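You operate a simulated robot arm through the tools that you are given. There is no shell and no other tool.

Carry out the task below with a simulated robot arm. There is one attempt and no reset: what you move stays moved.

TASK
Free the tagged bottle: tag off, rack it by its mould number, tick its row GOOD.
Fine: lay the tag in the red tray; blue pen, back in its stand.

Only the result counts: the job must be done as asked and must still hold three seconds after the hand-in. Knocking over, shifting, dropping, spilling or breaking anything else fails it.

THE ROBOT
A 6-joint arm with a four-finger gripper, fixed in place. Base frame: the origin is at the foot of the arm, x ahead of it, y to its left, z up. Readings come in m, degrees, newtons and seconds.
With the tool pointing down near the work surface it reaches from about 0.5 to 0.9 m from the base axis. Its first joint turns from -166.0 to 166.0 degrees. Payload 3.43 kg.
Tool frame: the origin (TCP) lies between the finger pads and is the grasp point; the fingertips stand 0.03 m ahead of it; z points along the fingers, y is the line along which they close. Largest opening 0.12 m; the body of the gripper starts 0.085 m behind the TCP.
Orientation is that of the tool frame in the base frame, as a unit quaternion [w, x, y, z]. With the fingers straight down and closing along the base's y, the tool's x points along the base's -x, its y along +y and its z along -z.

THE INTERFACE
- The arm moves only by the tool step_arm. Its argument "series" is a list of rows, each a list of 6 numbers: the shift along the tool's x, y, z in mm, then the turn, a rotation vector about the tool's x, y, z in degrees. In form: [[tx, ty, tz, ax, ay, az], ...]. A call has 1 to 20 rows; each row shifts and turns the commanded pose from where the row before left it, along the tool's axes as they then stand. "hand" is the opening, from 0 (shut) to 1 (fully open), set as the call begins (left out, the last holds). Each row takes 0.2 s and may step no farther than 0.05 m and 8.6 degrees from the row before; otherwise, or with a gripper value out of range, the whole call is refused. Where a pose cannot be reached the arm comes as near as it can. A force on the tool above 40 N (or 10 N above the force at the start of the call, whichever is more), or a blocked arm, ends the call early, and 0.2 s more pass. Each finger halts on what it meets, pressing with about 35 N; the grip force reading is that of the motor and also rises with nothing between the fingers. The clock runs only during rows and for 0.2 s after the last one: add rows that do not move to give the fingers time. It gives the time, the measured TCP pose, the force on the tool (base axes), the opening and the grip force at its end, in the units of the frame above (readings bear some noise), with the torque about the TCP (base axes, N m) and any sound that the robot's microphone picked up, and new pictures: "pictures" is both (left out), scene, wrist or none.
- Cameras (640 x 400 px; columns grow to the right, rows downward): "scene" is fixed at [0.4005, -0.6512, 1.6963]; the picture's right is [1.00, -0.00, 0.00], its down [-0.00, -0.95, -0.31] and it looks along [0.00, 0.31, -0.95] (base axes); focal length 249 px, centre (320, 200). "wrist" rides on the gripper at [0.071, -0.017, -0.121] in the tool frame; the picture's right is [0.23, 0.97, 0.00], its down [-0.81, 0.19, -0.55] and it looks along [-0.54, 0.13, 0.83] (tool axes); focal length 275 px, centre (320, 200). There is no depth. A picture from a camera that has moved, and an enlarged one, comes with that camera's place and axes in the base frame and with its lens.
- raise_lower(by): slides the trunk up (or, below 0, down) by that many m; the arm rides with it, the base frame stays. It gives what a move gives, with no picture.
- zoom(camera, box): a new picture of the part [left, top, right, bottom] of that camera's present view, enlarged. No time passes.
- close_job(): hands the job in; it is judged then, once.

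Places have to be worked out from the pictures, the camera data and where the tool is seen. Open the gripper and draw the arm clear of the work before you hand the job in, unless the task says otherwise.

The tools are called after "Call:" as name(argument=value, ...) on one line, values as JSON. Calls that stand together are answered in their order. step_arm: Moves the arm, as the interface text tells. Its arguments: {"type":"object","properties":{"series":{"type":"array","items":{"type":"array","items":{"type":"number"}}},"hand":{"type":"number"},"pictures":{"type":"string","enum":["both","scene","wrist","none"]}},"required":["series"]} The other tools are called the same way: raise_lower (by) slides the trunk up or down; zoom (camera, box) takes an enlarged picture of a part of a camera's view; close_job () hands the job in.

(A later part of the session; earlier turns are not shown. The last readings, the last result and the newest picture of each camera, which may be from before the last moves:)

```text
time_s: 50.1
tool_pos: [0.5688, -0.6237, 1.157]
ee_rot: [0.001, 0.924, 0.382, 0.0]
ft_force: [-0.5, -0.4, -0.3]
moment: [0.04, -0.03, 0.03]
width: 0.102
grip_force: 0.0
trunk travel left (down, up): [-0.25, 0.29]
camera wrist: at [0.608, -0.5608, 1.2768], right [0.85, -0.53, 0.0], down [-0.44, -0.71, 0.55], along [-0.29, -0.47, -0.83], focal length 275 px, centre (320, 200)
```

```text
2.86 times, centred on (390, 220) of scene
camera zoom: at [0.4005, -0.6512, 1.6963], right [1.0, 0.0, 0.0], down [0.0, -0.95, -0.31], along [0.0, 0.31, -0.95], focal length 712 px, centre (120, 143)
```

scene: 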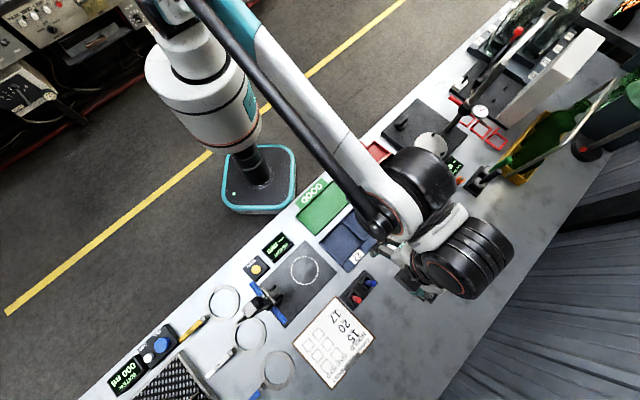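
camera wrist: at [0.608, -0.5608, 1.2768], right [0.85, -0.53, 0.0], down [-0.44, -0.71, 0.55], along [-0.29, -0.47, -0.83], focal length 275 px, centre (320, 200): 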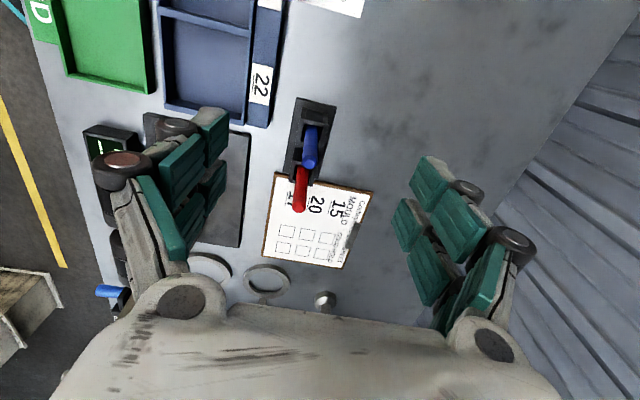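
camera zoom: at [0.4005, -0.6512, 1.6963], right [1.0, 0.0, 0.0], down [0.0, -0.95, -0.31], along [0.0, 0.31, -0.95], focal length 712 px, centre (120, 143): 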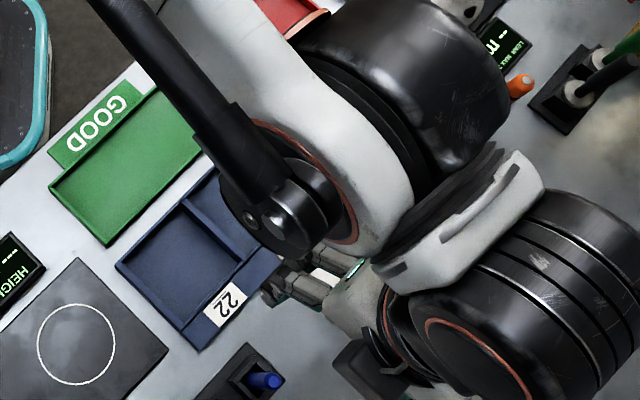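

Bay 20 holds the bottle and the pens show clearly. The blue pen is at about (0.536, -0.6576), vertical, and the GOOD box of row 20 is at about (0.422, -0.821). I move over the pen with a smaller opening and descend partway.

Call:
step_arm(series=[[-24, 1, 0, 0, 0, 0], [-23.5, 0, 0, 0, 0, 0], [0, 0, 25, 0, 0, 0], [0, 0, 25, 0, 0, 0], [0, 0, 0, 0, 0, 0]], hand=0.5)

Call:
zoom(camera="wrist", box=[220, 40, 420, 290])

```text
time_s: 51.3
tool_pos: [0.5358, -0.6587, 1.1063]
ee_rot: [0.0, 0.924, 0.383, 0.001]
ft_force: [0.1, 0.0, 0.0]
moment: [0.01, 0.0, -0.01]
width: 0.06
grip_force: 0.1
trunk travel left (down, up): [-0.25, 0.29]
camera wrist: at [0.575, -0.5956, 1.2264], right [0.85, -0.53, 0.0], down [-0.44, -0.71, 0.55], along [-0.29, -0.47, -0.83], focal length 275 px, centre (320, 200)
```

scene: 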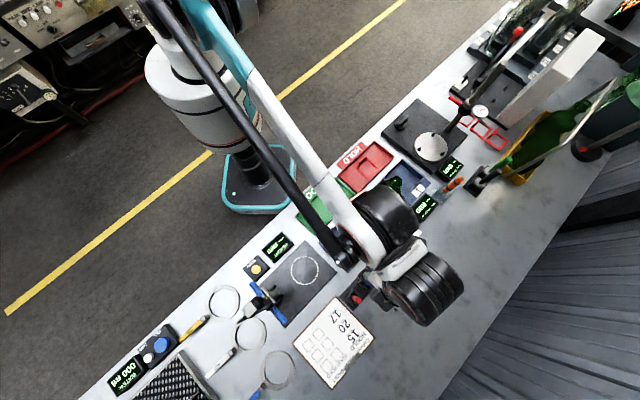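
wrist: 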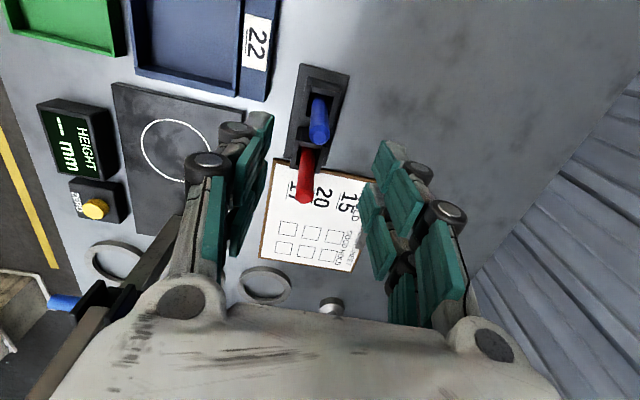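

```text
1.60 times, centred on (320, 165) of wrist
camera zoom: at [0.575, -0.5956, 1.2264], right [0.85, -0.53, 0.0], down [-0.44, -0.71, 0.55], along [-0.29, -0.47, -0.83], focal length 440 px, centre (320, 256)
```

zoom: 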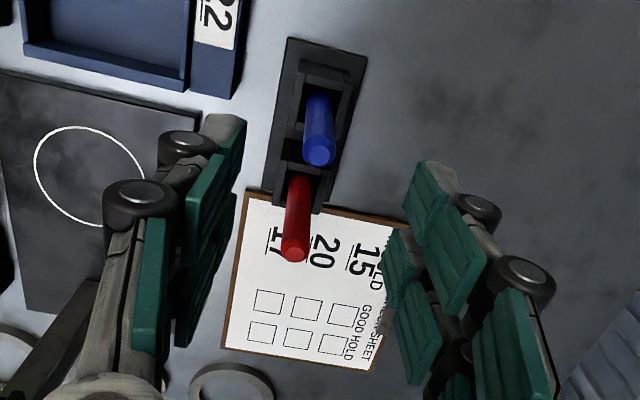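

The pen top lines up with the TCP to within 1 mm. I descend around the pen to z≈0.995.

Call:
step_arm(series=[[0, 0, 30, 0, 0, 0], [0, 0, 30, 0, 0, 0], [0, 0, 25, 0, 0, 0], [0, 0, 15, 0, 0, 0], [0, 0, 11, 0, 0, 0], [0, 0, 0, 0, 0, 0]])

Call:
zoom(camera="wrist", box=[220, 40, 420, 290])

```text
time_s: 52.7
tool_pos: [0.5368, -0.6588, 0.9945]
ee_rot: [0.001, 0.924, 0.383, 0.0]
ft_force: [0.6, -0.5, 0.3]
moment: [-0.01, 0.06, -0.01]
width: 0.0599
grip_force: 0.1
trunk travel left (down, up): [-0.25, 0.29]
camera wrist: at [0.5759, -0.5948, 1.115], right [0.85, -0.53, 0.0], down [-0.44, -0.71, 0.55], along [-0.29, -0.47, -0.83], focal length 275 px, centre (320, 200)
```

scene: 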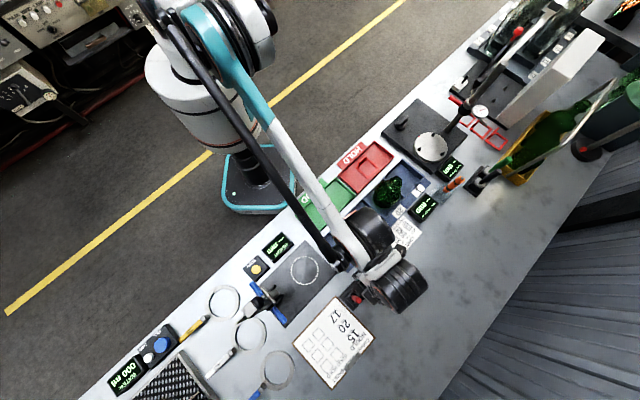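
wrist: 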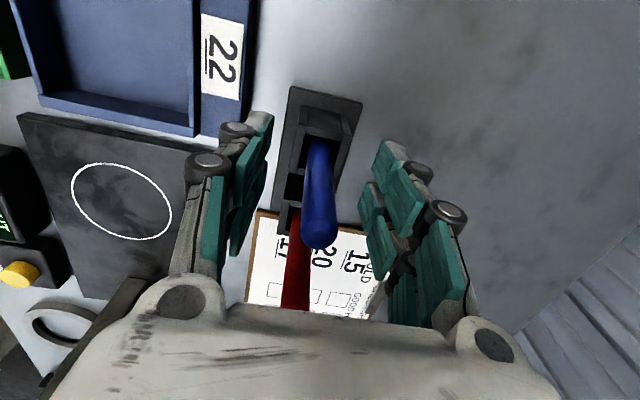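

```text
1.60 times, centred on (320, 165) of wrist
camera zoom: at [0.5759, -0.5948, 1.115], right [0.85, -0.53, 0.0], down [-0.44, -0.71, 0.55], along [-0.29, -0.47, -0.83], focal length 440 px, centre (320, 256)
```

zoom: 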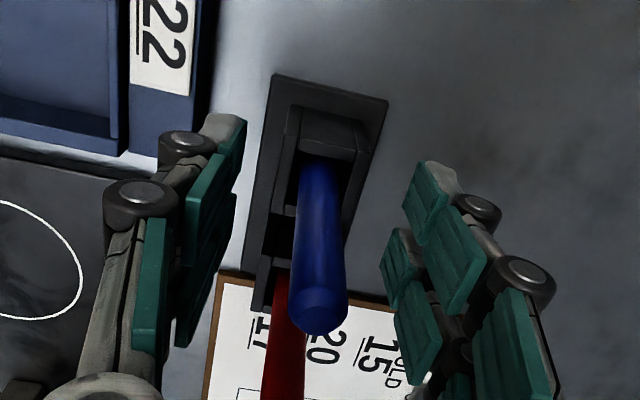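

The blue pen is between the pads with no contact. I close on it.

Call:
step_arm(series=[[0, 0, 0, 0, 0, 0], [0, 0, 0, 0, 0, 0], [0, 0, 0, 0, 0, 0]], hand=0.0)

Call:
zoom(camera="wrist", box=[220, 40, 420, 290])

```text
time_s: 53.5
tool_pos: [0.537, -0.6585, 0.9943]
ee_rot: [0.001, 0.924, 0.383, -0.001]
ft_force: [1.1, 0.6, 0.1]
moment: [0.01, 0.0, -0.04]
width: 0.0106
grip_force: 34.3
trunk travel left (down, up): [-0.25, 0.29]
camera wrist: at [0.5759, -0.5948, 1.1152], right [0.85, -0.53, 0.0], down [-0.44, -0.71, 0.55], along [-0.29, -0.47, -0.83], focal length 275 px, centre (320, 200)
```

scene: 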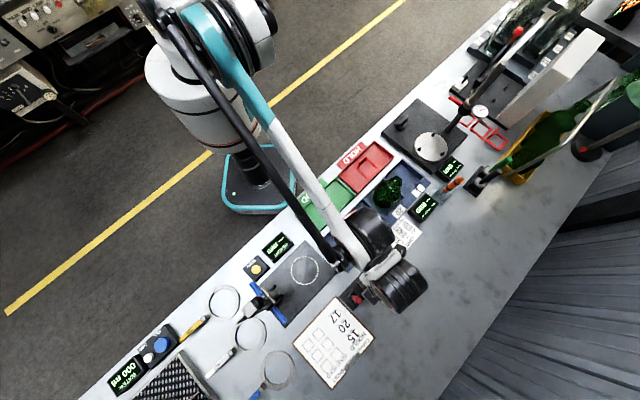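
wrist: 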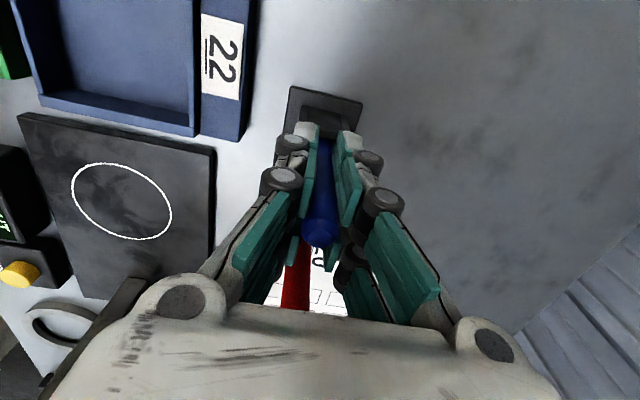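

```text
1.60 times, centred on (320, 165) of wrist
camera zoom: at [0.5759, -0.5948, 1.1152], right [0.85, -0.53, 0.0], down [-0.44, -0.71, 0.55], along [-0.29, -0.47, -0.83], focal length 440 px, centre (320, 256)
```

zoom: 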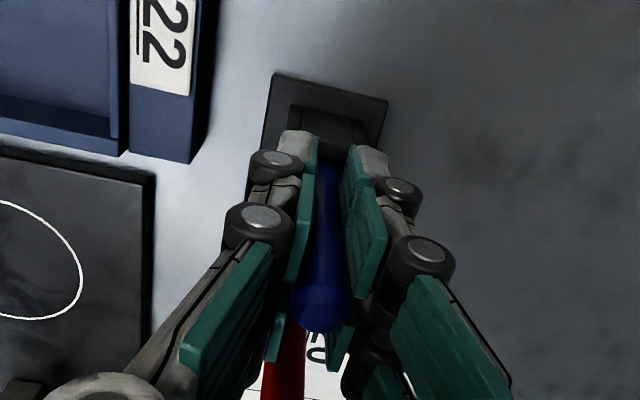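

The pen is held at 10.6 mm with 34 N; its stand pose is TCP (0.5368, -0.6587, 0.9945). I lift it straight out of the holder.

Call:
step_arm(series=[[0, 0, -10, 0, 0, 0], [0, 0, -20, 0, 0, 0], [0, 0, -30, 0, 0, 0], [0, 0, -30, 0, 0, 0], [0, 0, -30, 0, 0, 0], [0, 0, 0, 0, 0, 0]])

Call:
zoom(camera="wrist", box=[240, 40, 420, 290])

Call:
zoom(camera="scene", box=[330, 230, 430, 330])

```text
time_s: 54.9
tool_pos: [0.535, -0.6577, 1.1138]
ee_rot: [0.001, 0.924, 0.382, 0.0]
ft_force: [-0.4, -0.6, -0.4]
moment: [0.0, 0.0, 0.02]
width: 0.0106
grip_force: 35.0
trunk travel left (down, up): [-0.25, 0.29]
camera wrist: at [0.5752, -0.5937, 1.2357], right [0.85, -0.53, 0.0], down [-0.44, -0.71, 0.55], along [-0.29, -0.47, -0.83], focal length 275 px, centre (320, 200)
```

scene: 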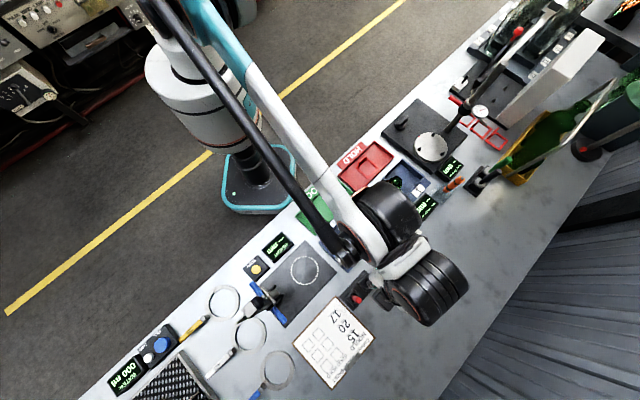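
wrist: 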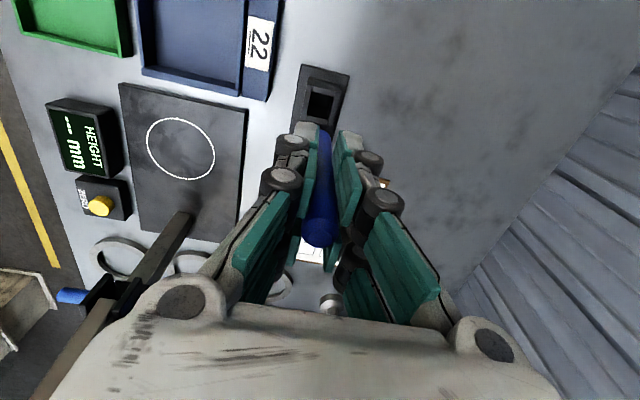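

```text
1.60 times, centred on (330, 165) of wrist
camera zoom: at [0.5752, -0.5937, 1.2357], right [0.85, -0.53, 0.0], down [-0.44, -0.71, 0.55], along [-0.29, -0.47, -0.83], focal length 440 px, centre (304, 256)
```

zoom: 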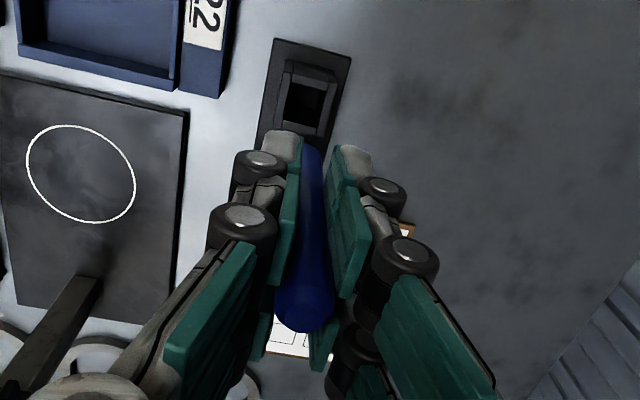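

```text
4.00 times, centred on (380, 280) of scene
camera zoom: at [0.4005, -0.6512, 1.6963], right [1.0, 0.0, 0.0], down [0.0, -0.95, -0.31], along [0.0, 0.31, -0.95], focal length 996 px, centre (80, -120)
```

zoom: 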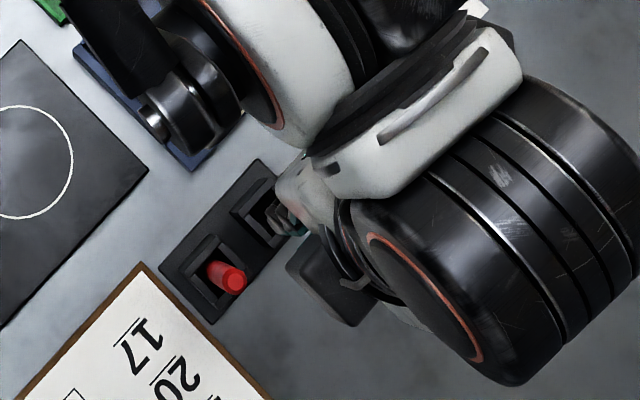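

The pen is free of the holder. The gauge post and knob reach about z 1.2 near the tick box, so I'll lean the tool 15° to keep the wrist away from them. I tilt, raise above the red pen, shift outward, then move along towards the sheet.

Call:
step_arm(series=[[0, 0, 0, 0, -7.5, 0], [0, 0, 0, 0, -7.5, 0], [-10.4, 0, -38.6, 0, 0, 0], [0, 36, 0, 0, 0, 0], [-33.4, 0, 9, 0, 0, 0], [-33.4, 0, 9, 0, 0, 0], [0, 0, 0, 0, 0, 0]])

Call:
zoom(camera="scene", box=[220, 220, 420, 360])

```text
time_s: 56.5
tool_pos: [0.5132, -0.7327, 1.1546]
ee_rot: [0.051, 0.916, 0.38, -0.121]
ft_force: [0.4, 0.7, -0.9]
moment: [0.02, 0.02, -0.02]
width: 0.0106
grip_force: 35.0
trunk travel left (down, up): [-0.25, 0.29]
camera wrist: at [0.5726, -0.6484, 1.2528], right [0.85, -0.53, -0.06], down [-0.32, -0.59, 0.74], along [-0.43, -0.61, -0.67], focal length 275 px, centre (320, 200)
```

scene: 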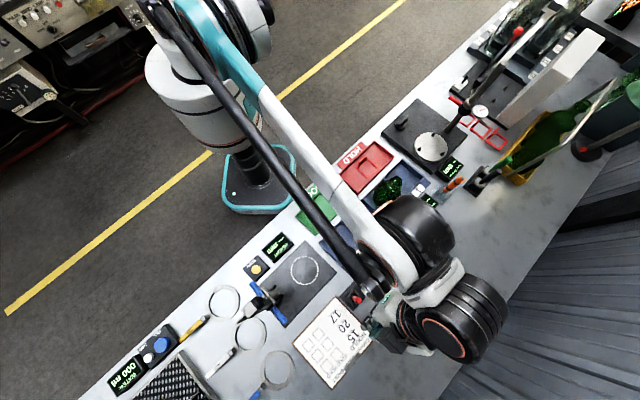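
wrist: 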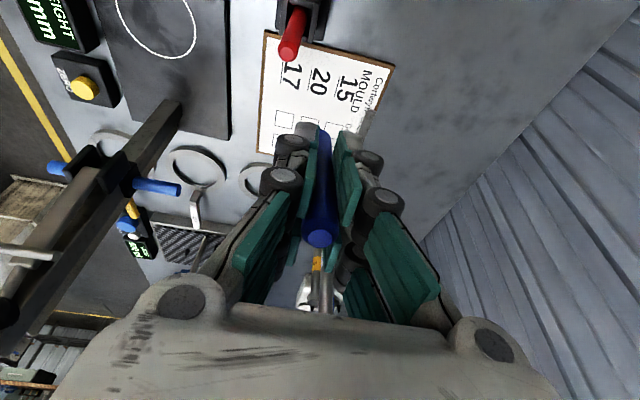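

```text
2.86 times, centred on (320, 290) of scene
camera zoom: at [0.4005, -0.6512, 1.6963], right [1.0, 0.0, 0.0], down [0.0, -0.95, -0.31], along [0.0, 0.31, -0.95], focal length 712 px, centre (320, -57)
```

zoom: 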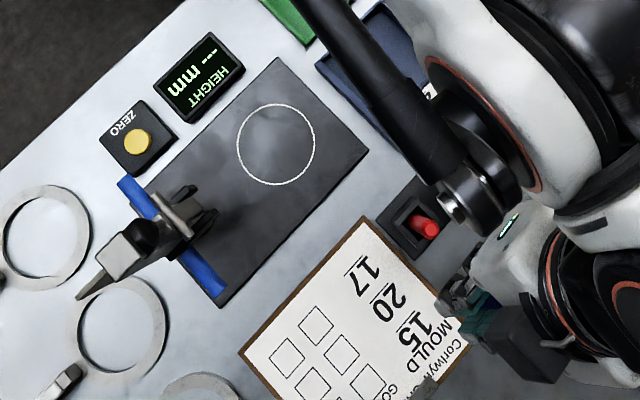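

The arm tracks well and the forearm conduit stays about 70 mm from the gauge knob by projection. I continue to above the row-20 GOOD box and come down to roughly 20 mm above the paper.

Call:
step_arm(series=[[-33.8, -1, 9.1, 0, 0, 0], [-33.8, -1, 9.1, 0, 0, 0], [-33.8, 0, 9.1, 0, 0, 0], [9.2, 0, 34.3, 0, 0, 0], [9.2, 0, 34.3, 0, 0, 0], [9.2, 0, 34.3, 0, 0, 0], [0, 0, 0, 0, 0, 0]])

Call:
zoom(camera="scene", box=[240, 240, 400, 380])

Call:
zoom(camera="wrist", box=[200, 40, 440, 290])

```text
time_s: 58.1
tool_pos: [0.4377, -0.8063, 1.0467]
ee_rot: [0.051, 0.916, 0.379, -0.12]
ft_force: [0.5, -0.6, -0.8]
moment: [0.01, 0.01, 0.03]
width: 0.0109
grip_force: 35.0
trunk travel left (down, up): [-0.25, 0.29]
camera wrist: at [0.4968, -0.7222, 1.1452], right [0.85, -0.53, -0.06], down [-0.32, -0.59, 0.74], along [-0.43, -0.61, -0.67], focal length 275 px, centre (320, 200)
```

scene: 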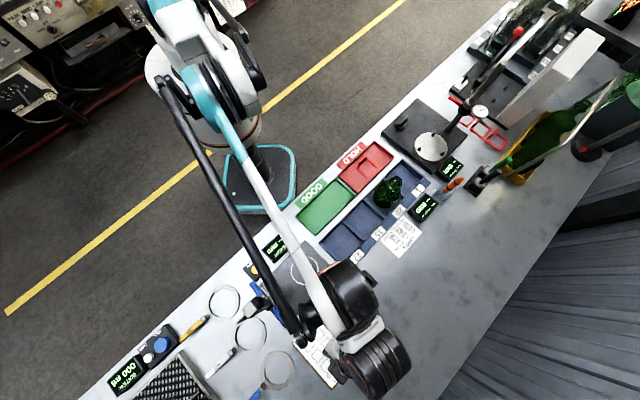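
wrist: 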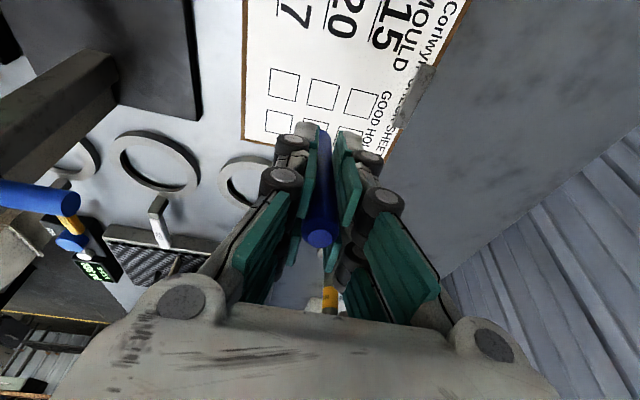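

```text
2.86 times, centred on (320, 310) of scene
camera zoom: at [0.4005, -0.6512, 1.6963], right [1.0, 0.0, 0.0], down [0.0, -0.95, -0.31], along [0.0, 0.31, -0.95], focal length 712 px, centre (320, -114)
```

zoom: 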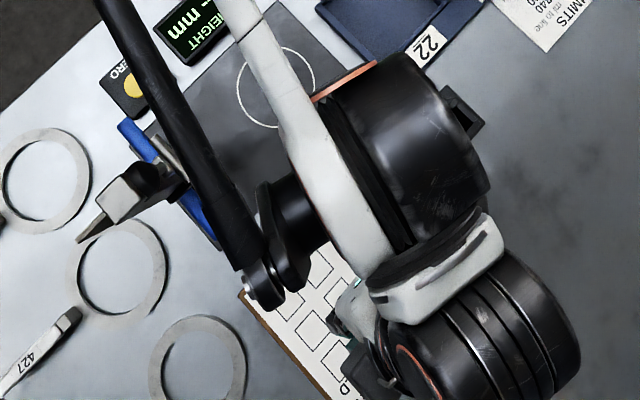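

```text
1.60 times, centred on (320, 165) of wrist
camera zoom: at [0.4968, -0.7222, 1.1452], right [0.85, -0.53, -0.06], down [-0.32, -0.59, 0.74], along [-0.43, -0.61, -0.67], focal length 440 px, centre (320, 256)
```

zoom: 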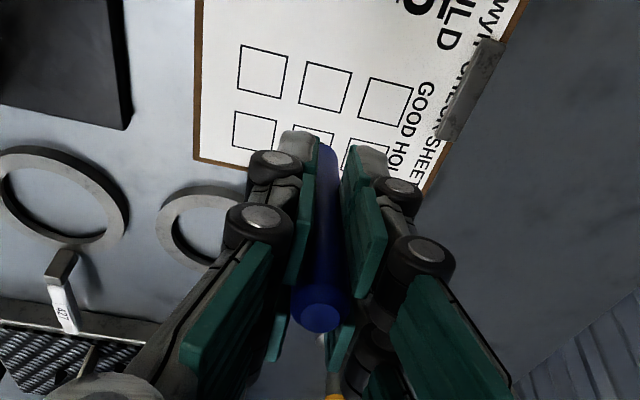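

The tip should be directly above the row-20 GOOD box (centre ≈ (0.422, -0.820), about 25 mm square). The conduit stays above and beside the gauge. I shift to the tick's starting point and lower to about 10 mm above the paper.

Call:
step_arm(series=[[8.2, -1.4, -2.2, 0, 0, 0], [5.2, 0, 19.3, 0, 0, 0], [5.2, 0, 19.3, 0, 0, 0], [0, 0, 0, 0, 0, 0]])

Call:
zoom(camera="scene", box=[240, 240, 400, 380])

Call:
zoom(camera="wrist", box=[240, 40, 400, 200])

```text
time_s: 59.1
tool_pos: [0.4425, -0.7982, 1.0079]
ee_rot: [0.051, 0.916, 0.379, -0.12]
ft_force: [-0.2, -0.1, 0.8]
moment: [0.01, 0.01, 0.0]
width: 0.0105
grip_force: 34.8
trunk travel left (down, up): [-0.25, 0.29]
camera wrist: at [0.5019, -0.7146, 1.1059], right [0.85, -0.53, -0.06], down [-0.32, -0.59, 0.74], along [-0.43, -0.61, -0.67], focal length 275 px, centre (320, 200)
```

scene: 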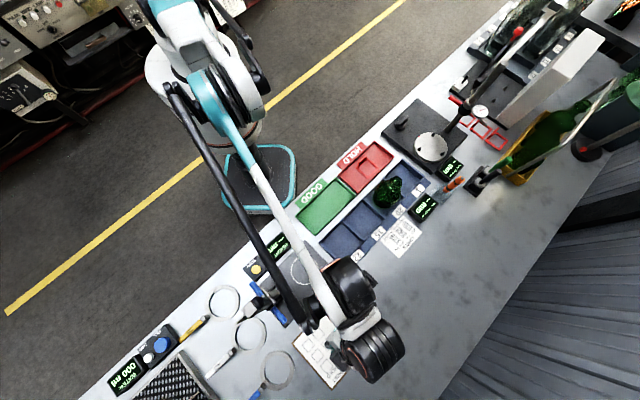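
wrist: 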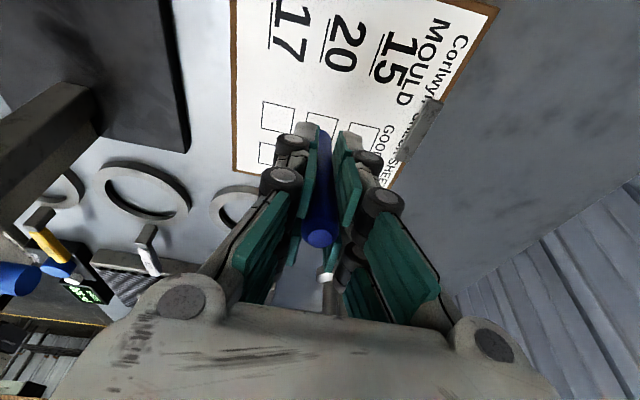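

```text
2.86 times, centred on (320, 310) of scene
camera zoom: at [0.4005, -0.6512, 1.6963], right [1.0, 0.0, 0.0], down [0.0, -0.95, -0.31], along [0.0, 0.31, -0.95], focal length 712 px, centre (320, -114)
```

zoom: 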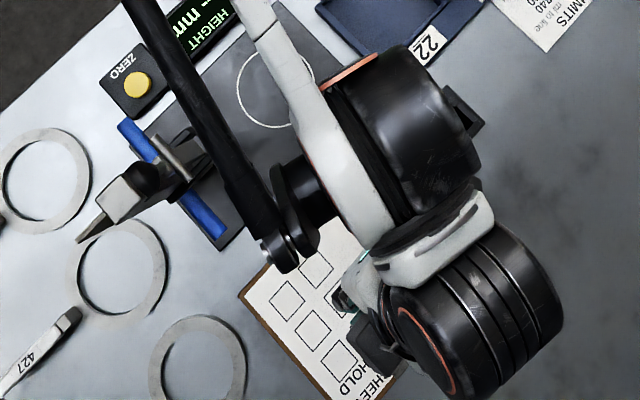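

```text
2.50 times, centred on (320, 120) of wrist
camera zoom: at [0.5019, -0.7146, 1.1059], right [0.85, -0.53, -0.06], down [-0.32, -0.59, 0.74], along [-0.43, -0.61, -0.67], focal length 688 px, centre (320, 400)
```

zoom: 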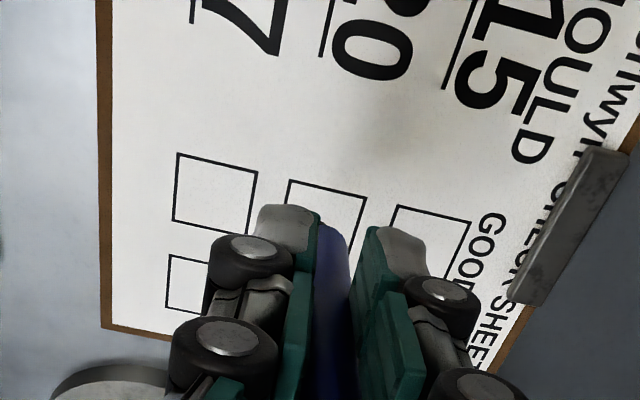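

The pen tip is visible just over the upper part of the middle GOOD box, as planned. I descend to a few mm above the paper, then feel for contact.

Call:
step_arm(series=[[2.1, 0, 7.7, 0, 0, 0], [0.26, 0, 0.97, 0, 0, 0], [0, 0, 0, 0, 0, 0]], pictures="wrist")

Call:
zoom(camera="wrist", box=[270, 70, 370, 170])

```text
time_s: 59.9
tool_pos: [0.4435, -0.7983, 0.9978]
ee_rot: [0.051, 0.916, 0.379, -0.12]
ft_force: [0.6, -0.2, 0.7]
moment: [0.01, 0.0, 0.04]
width: 0.0102
grip_force: 35.3
trunk travel left (down, up): [-0.25, 0.29]
camera wrist: at [0.5021, -0.7141, 1.0968], right [0.85, -0.53, -0.06], down [-0.32, -0.59, 0.74], along [-0.43, -0.61, -0.67], focal length 275 px, centre (320, 200)
```

wrist: 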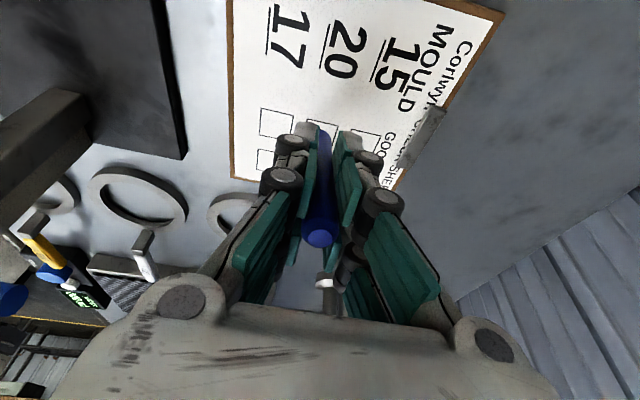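

```text
4.00 times, centred on (320, 120) of wrist
camera zoom: at [0.5021, -0.7141, 1.0968], right [0.85, -0.53, -0.06], down [-0.32, -0.59, 0.74], along [-0.43, -0.61, -0.67], focal length 1101 px, centre (320, 520)
```

zoom: 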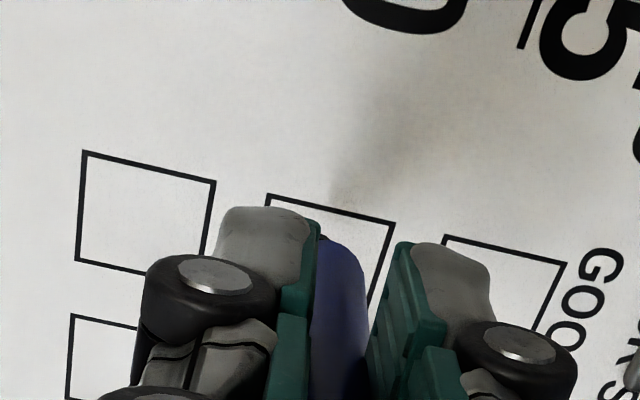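

No contact yet and the tip's shadow is closing in. I lower 2 mm in 0.5 mm steps and read the force.

Call:
step_arm(series=[[0.13, 0, 0.48, 0, 0, 0], [0.13, 0, 0.48, 0, 0, 0], [0.13, 0, 0.48, 0, 0, 0], [0.13, 0, 0.48, 0, 0, 0]], pictures="none")

```text
time_s: 60.9
tool_pos: [0.4429, -0.7974, 0.9961]
ee_rot: [0.051, 0.916, 0.379, -0.12]
ft_force: [-0.7, -0.2, -0.4]
moment: [-0.03, 0.01, 0.01]
width: 0.0106
grip_force: 34.8
trunk travel left (down, up): [-0.25, 0.29]
```

No contact; another 2 mm.

Call:
step_arm(series=[[0.13, 0, 0.48, 0, 0, 0], [0.13, 0, 0.48, 0, 0, 0], [0.13, 0, 0.48, 0, 0, 0], [0.13, 0, 0.48, 0, 0, 0]], pictures="wrist")

Call:
zoom(camera="wrist", box=[270, 70, 370, 170])

```text
time_s: 61.9
tool_pos: [0.4421, -0.7969, 0.9948]
ee_rot: [0.05, 0.916, 0.379, -0.12]
ft_force: [-0.2, 0.2, -0.8]
moment: [-0.01, -0.02, 0.0]
width: 0.0105
grip_force: 33.9
trunk travel left (down, up): [-0.25, 0.29]
camera wrist: at [0.5022, -0.7142, 1.0925], right [0.85, -0.53, -0.06], down [-0.32, -0.59, 0.74], along [-0.43, -0.61, -0.67], focal length 275 px, centre (320, 200)
```

wrist: 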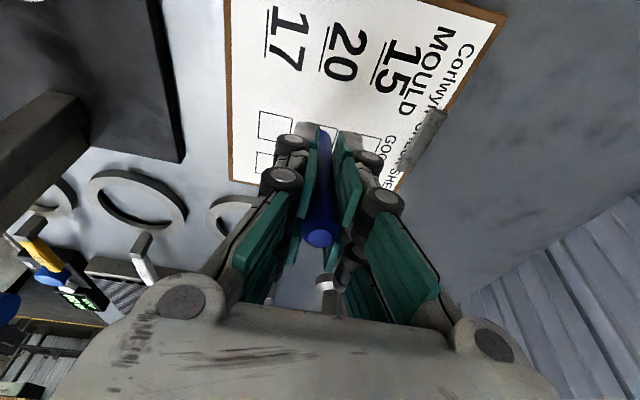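

```text
4.00 times, centred on (320, 120) of wrist
camera zoom: at [0.5022, -0.7142, 1.0925], right [0.85, -0.53, -0.06], down [-0.32, -0.59, 0.74], along [-0.43, -0.61, -0.67], focal length 1101 px, centre (320, 520)
```

zoom: 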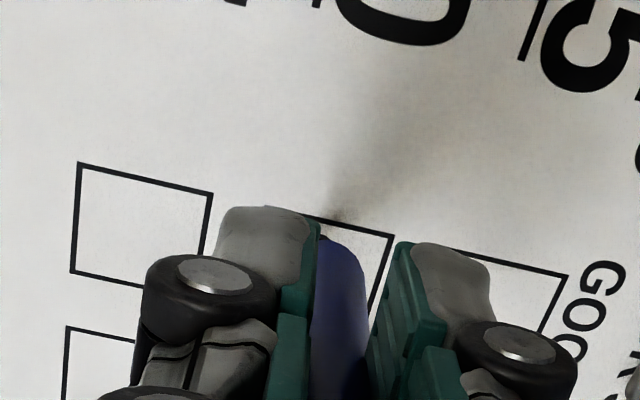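

The tip would land about 2 mm inside the box's near edge, closer than I planned. I shift it 4 mm along -e1 and keep feeling downward.

Call:
step_arm(series=[[-3.86, 0, 1.04, 0, 0, 0], [0.13, 0, 0.48, 0, 0, 0], [0.13, 0, 0.48, 0, 0, 0], [0, 0, 0, 0, 0, 0]], pictures="wrist")

Call:
zoom(camera="wrist", box=[270, 70, 370, 170])

```text
time_s: 62.9
tool_pos: [0.4403, -0.8008, 0.9932]
ee_rot: [0.051, 0.916, 0.379, -0.12]
ft_force: [-0.1, -1.1, -0.6]
moment: [0.03, -0.02, 0.01]
width: 0.0106
grip_force: 35.3
trunk travel left (down, up): [-0.25, 0.29]
camera wrist: at [0.499, -0.7173, 1.0917], right [0.85, -0.53, -0.06], down [-0.32, -0.59, 0.74], along [-0.43, -0.61, -0.67], focal length 275 px, centre (320, 200)
```

wrist: 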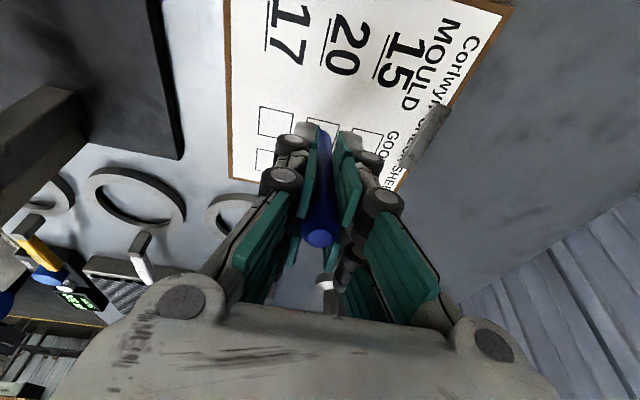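

```text
4.00 times, centred on (320, 120) of wrist
camera zoom: at [0.499, -0.7173, 1.0917], right [0.85, -0.53, -0.06], down [-0.32, -0.59, 0.74], along [-0.43, -0.61, -0.67], focal length 1101 px, centre (320, 520)
```

zoom: 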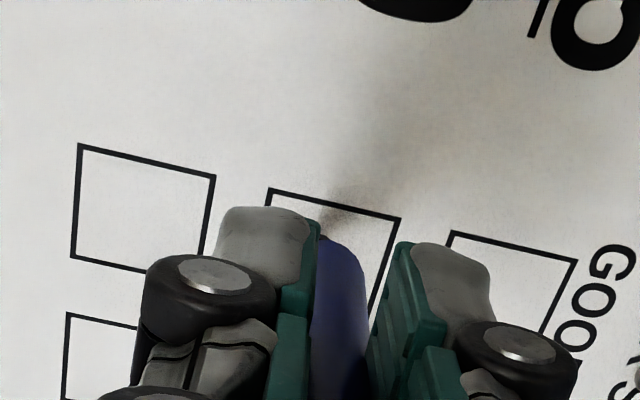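

The tip and its shadow are almost touching, about 6 mm inside the box. I continue in 0.5 mm steps.

Call:
step_arm(series=[[0.13, 0, 0.48, 0, 0, 0], [0.13, 0, 0.48, 0, 0, 0], [0, 0, 0, 0, 0, 0]], pictures="none")

```text
time_s: 63.7
tool_pos: [0.4396, -0.8009, 0.9925]
ee_rot: [0.051, 0.916, 0.378, -0.12]
ft_force: [-0.5, -0.2, 0.3]
moment: [0.02, 0.0, 0.02]
width: 0.0105
grip_force: 34.7
trunk travel left (down, up): [-0.25, 0.29]
```

Call:
step_arm(series=[[0.13, 0, 0.48, 0, 0, 0], [0.13, 0, 0.48, 0, 0, 0], [0, 0, 0, 0, 0, 0]], pictures="none")

```text
time_s: 64.5
tool_pos: [0.4396, -0.8002, 0.992]
ee_rot: [0.052, 0.916, 0.379, -0.119]
ft_force: [0.7, -0.4, 4.7]
moment: [-0.15, 0.03, 0.04]
width: 0.0104
grip_force: 34.8
trunk travel left (down, up): [-0.25, 0.29]
```

Contact at 4.7 N, so the tip is on the paper. I draw the first, short stroke of the tick.

Call:
step_arm(series=[[-1.21, -1.25, 0.33, 0, 0, 0], [-1.21, -1.25, 0.33, 0, 0, 0], [-1.21, -1.25, 0.33, 0, 0, 0], [-1.21, -1.25, 0.33, 0, 0, 0]], pictures="wrist")

Call:
zoom(camera="wrist", box=[270, 70, 370, 170])

```text
time_s: 65.5
tool_pos: [0.4319, -0.8007, 0.9917]
ee_rot: [0.052, 0.916, 0.378, -0.12]
ft_force: [1.2, 0.2, 3.9]
moment: [-0.05, -0.01, 0.02]
width: 0.0105
grip_force: 35.1
trunk travel left (down, up): [-0.25, 0.29]
camera wrist: at [0.4918, -0.7172, 1.0902], right [0.85, -0.53, -0.06], down [-0.32, -0.59, 0.74], along [-0.43, -0.61, -0.67], focal length 275 px, centre (320, 200)
```

wrist: 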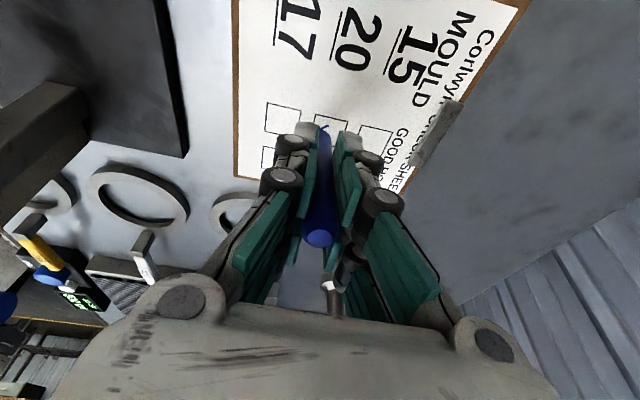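

```text
4.00 times, centred on (320, 120) of wrist
camera zoom: at [0.4918, -0.7172, 1.0902], right [0.85, -0.53, -0.06], down [-0.32, -0.59, 0.74], along [-0.43, -0.61, -0.67], focal length 1101 px, centre (320, 520)
```

zoom: 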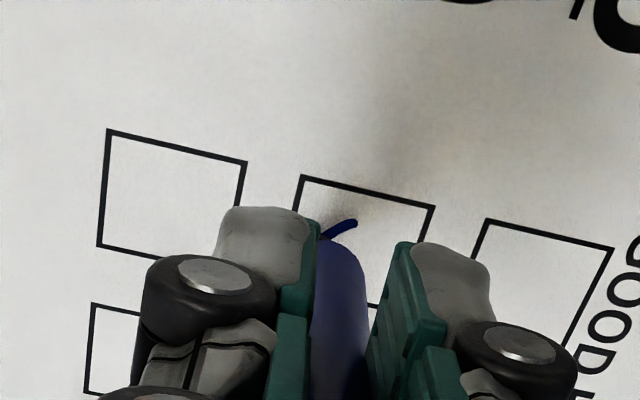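

Blue ink is showing inside the row-20 GOOD box. I draw the second, longer stroke up and across, staying well within the box.

Call:
step_arm(series=[[-0.87, 1.8, 0.23, 0, 0, 0], [-0.87, 1.8, 0.23, 0, 0, 0], [-0.87, 1.8, 0.23, 0, 0, 0], [-0.87, 1.8, 0.23, 0, 0, 0], [-0.87, 1.8, 0.23, 0, 0, 0], [-0.87, 1.8, 0.23, 0, 0, 0], [-0.87, 1.8, 0.23, 0, 0, 0]], pictures="wrist")

Call:
zoom(camera="wrist", box=[270, 70, 370, 170])

```text
time_s: 67.1
tool_pos: [0.4356, -0.8128, 0.9929]
ee_rot: [0.053, 0.916, 0.379, -0.119]
ft_force: [0.3, 0.1, -0.2]
moment: [-0.02, -0.03, 0.02]
width: 0.0104
grip_force: 35.0
out of reach, approached as far as the arm can: row 7
trunk travel left (down, up): [-0.25, 0.29]
camera wrist: at [0.4947, -0.7282, 1.0906], right [0.85, -0.53, -0.06], down [-0.32, -0.59, 0.74], along [-0.43, -0.61, -0.67], focal length 275 px, centre (320, 200)
```

wrist: 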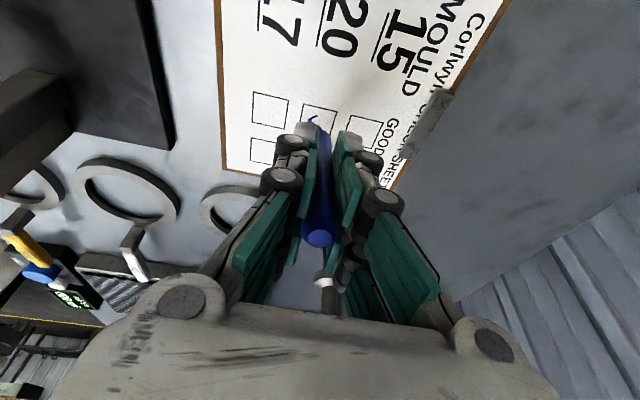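

```text
4.00 times, centred on (320, 120) of wrist
camera zoom: at [0.4947, -0.7282, 1.0906], right [0.85, -0.53, -0.06], down [-0.32, -0.59, 0.74], along [-0.43, -0.61, -0.67], focal length 1101 px, centre (320, 520)
```

zoom: 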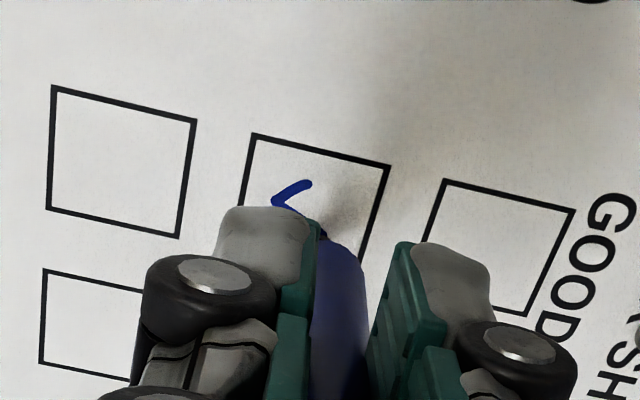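

Row 7 hit the reach limit and the contact force went to zero, so I lift the pen straight off and inspect the mark.

Call:
step_arm(series=[[-1.3, 0, -4.8, 0, 0, 0], [-2.6, -5, -9.7, 0, 0, 0], [-5.2, -10, -19.3, 0, 0, 0], [-5.2, -10, -19.3, 0, 0, 0], [0, 0, 0, 0, 0, 0]])

Call:
zoom(camera="wrist", box=[240, 40, 400, 200])

Call:
zoom(camera="scene", box=[290, 300, 390, 390])

```text
time_s: 68.3
tool_pos: [0.4179, -0.7947, 1.0482]
ee_rot: [0.05, 0.917, 0.378, -0.121]
ft_force: [-0.2, -0.4, 0.3]
moment: [0.0, 0.02, 0.01]
width: 0.0103
grip_force: 35.7
trunk travel left (down, up): [-0.25, 0.29]
camera wrist: at [0.4777, -0.7109, 1.1461], right [0.85, -0.53, -0.06], down [-0.32, -0.59, 0.74], along [-0.43, -0.61, -0.67], focal length 275 px, centre (320, 200)
```

scene: 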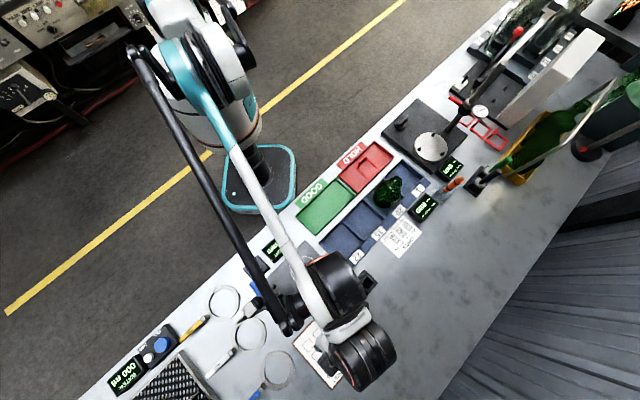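
wrist: 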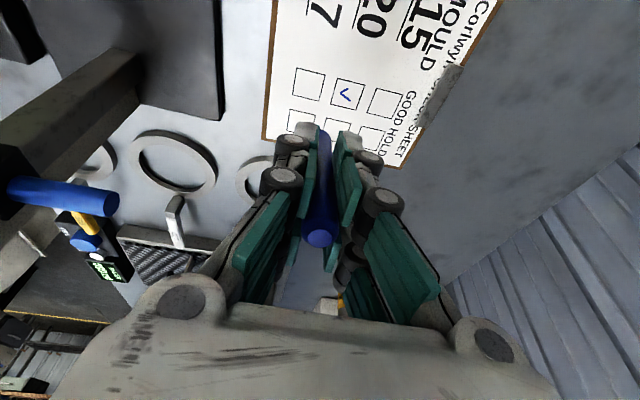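

```text
2.50 times, centred on (320, 120) of wrist
camera zoom: at [0.4777, -0.7109, 1.1461], right [0.85, -0.53, -0.06], down [-0.32, -0.59, 0.74], along [-0.43, -0.61, -0.67], focal length 688 px, centre (320, 400)
```

zoom: 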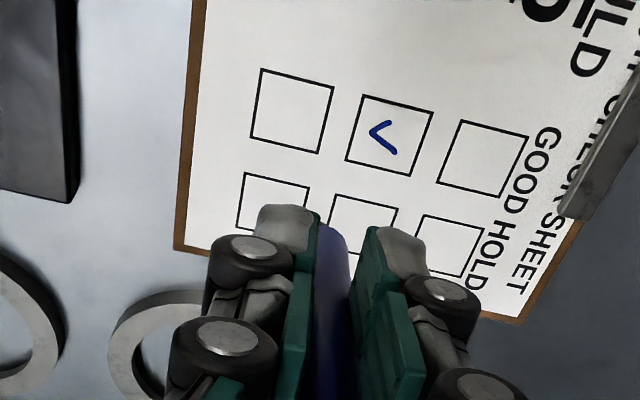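

```text
4.44 times, centred on (340, 345) of scene
camera zoom: at [0.4005, -0.6512, 1.6963], right [1.0, 0.0, 0.0], down [0.0, -0.95, -0.31], along [0.0, 0.31, -0.95], focal length 1107 px, centre (231, -444)
```

zoom: 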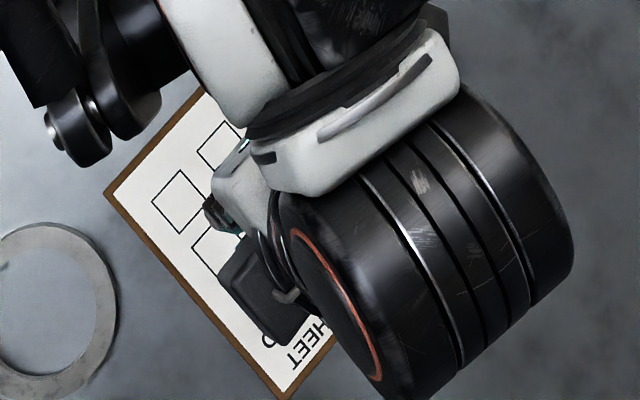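

A clear blue tick sits in the GOOD box of row 20. I return the pen along the reverse path: up, along the bench above the red pen, then untilt over the stand.

Call:
step_arm(series=[[-9.2, 0, -34.5, 0, 0, 0], [-9.2, 0, -34.5, 0, 0, 0], [-9.2, 0, -34.5, 0, 0, 0], [34.8, 10, -9.3, 0, 0, 0], [34.8, 10, -9.3, 0, 0, 0], [34.8, 0, -9.3, 0, 0, 0], [34.8, 0, -9.3, 0, 0, 0], [34.8, 0, -9.3, 0, 0, 0], [0, -33, 0, 0, 0, 0], [0, 0, 0, 0, 7.5, 0], [0, 0, 0, 0, 7.5, 0], [0, 0, 0, 0, 0, 0]])

Call:
zoom(camera="wrist", box=[240, 40, 400, 200])

```text
time_s: 70.9
tool_pos: [0.5355, -0.6583, 1.1555]
ee_rot: [0.002, 0.924, 0.382, 0.002]
ft_force: [0.7, -0.2, 0.5]
moment: [0.05, 0.0, 0.0]
width: 0.0104
grip_force: 35.2
trunk travel left (down, up): [-0.25, 0.29]
camera wrist: at [0.5753, -0.5936, 1.2758], right [0.85, -0.53, 0.0], down [-0.44, -0.71, 0.55], along [-0.29, -0.47, -0.83], focal length 275 px, centre (320, 200)
```

scene: 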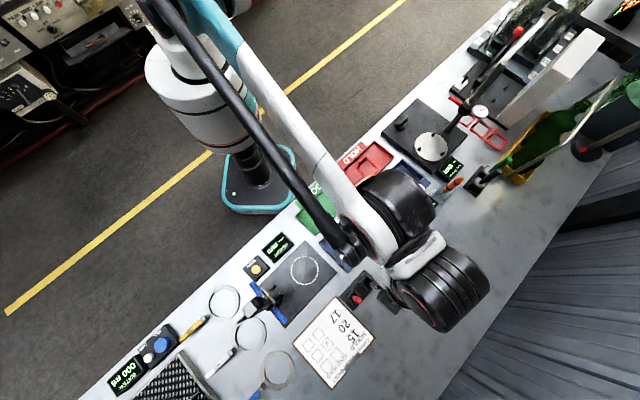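
wrist: 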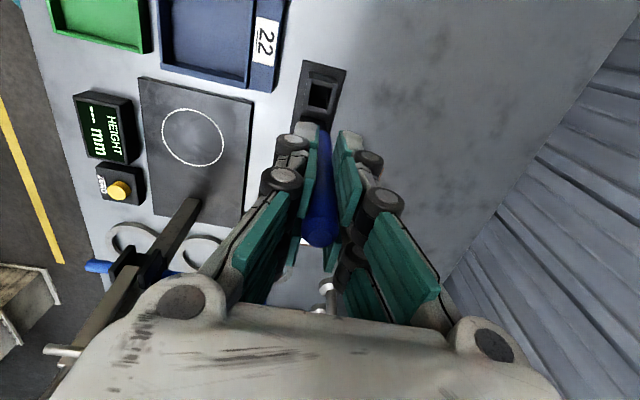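

```text
2.50 times, centred on (320, 120) of wrist
camera zoom: at [0.5753, -0.5936, 1.2758], right [0.85, -0.53, 0.0], down [-0.44, -0.71, 0.55], along [-0.29, -0.47, -0.83], focal length 688 px, centre (320, 400)
```

zoom: 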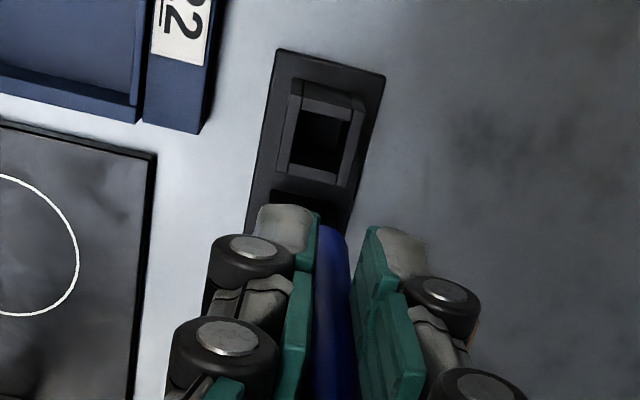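

The hole centre measures (0.536, -0.659), right under the pen. I lower it into the stand, slowly at the end.

Call:
step_arm(series=[[0.3, 0.3, 30, 0, 0, 0], [0, 0, 30, 0, 0, 0], [0, 0, 25, 0, 0, 0], [0, 0, 20, 0, 0, 0], [0, 0, 20, 0, 0, 0], [0, 0, 15, 0, 0, 0], [0, 0, 10, 0, 0, 0], [0, 0, 6, 0, 0, 0], [0, 0, 0, 0, 0, 0]])

Call:
zoom(camera="wrist", box=[220, 40, 420, 290])

```text
time_s: 72.9
tool_pos: [0.5364, -0.6581, 0.998]
ee_rot: [0.0, 0.924, 0.382, 0.0]
ft_force: [0.7, 0.0, 0.1]
moment: [-0.02, 0.0, -0.02]
width: 0.0105
grip_force: 34.6
trunk travel left (down, up): [-0.25, 0.29]
camera wrist: at [0.5756, -0.5948, 1.119], right [0.85, -0.53, 0.0], down [-0.44, -0.71, 0.55], along [-0.29, -0.47, -0.83], focal length 275 px, centre (320, 200)
```

scene: 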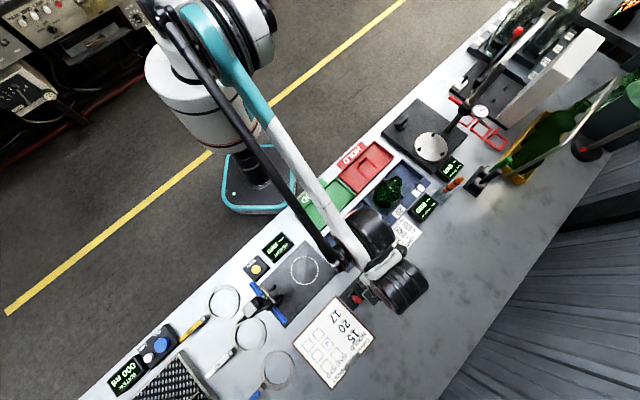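
wrist: 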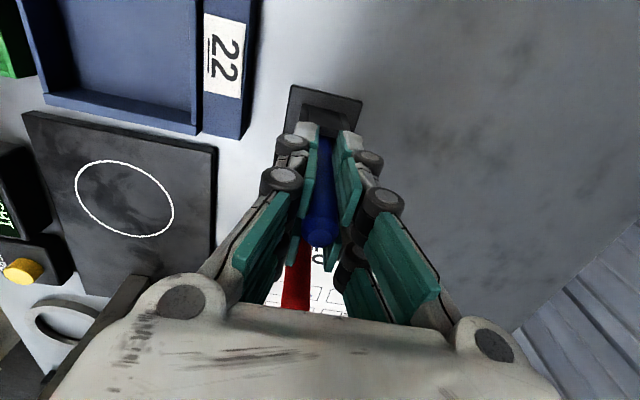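

```text
1.60 times, centred on (320, 165) of wrist
camera zoom: at [0.5756, -0.5948, 1.119], right [0.85, -0.53, 0.0], down [-0.44, -0.71, 0.55], along [-0.29, -0.47, -0.83], focal length 440 px, centre (320, 256)
```

zoom: 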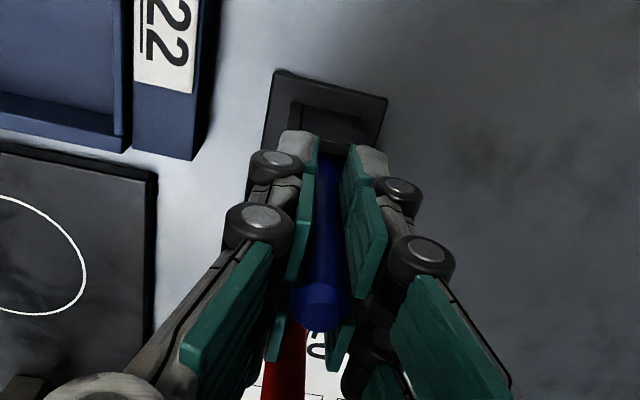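

The pen is in the holder with no contact yet. I lower gently until it seats.

Call:
step_arm(series=[[0, 0, 1, 0, 0, 0], [0, 0, 1, 0, 0, 0], [0, 0, 0.5, 0, 0, 0], [0, 0, 0.5, 0, 0, 0], [0, 0, 0, 0, 0, 0]], pictures="none")

```text
time_s: 74.1
tool_pos: [0.5367, -0.6584, 0.9957]
ee_rot: [0.001, 0.924, 0.383, 0.001]
ft_force: [0.7, 1.1, 0.2]
moment: [0.0, 0.0, 0.01]
width: 0.0104
grip_force: 35.4
trunk travel left (down, up): [-0.25, 0.29]
```

Call:
step_arm(series=[[0, 0, 0.5, 0, 0, 0], [0, 0, 0.5, 0, 0, 0], [0, 0, 0.5, 0, 0, 0], [0, 0, 0, 0, 0, 0]], pictures="none")

```text
time_s: 75.1
tool_pos: [0.5372, -0.658, 0.9943]
ee_rot: [0.002, 0.924, 0.382, 0.001]
ft_force: [0.6, 0.7, 2.4]
moment: [-0.04, -0.06, 0.03]
width: 0.0105
grip_force: 35.3
trunk travel left (down, up): [-0.25, 0.29]
```

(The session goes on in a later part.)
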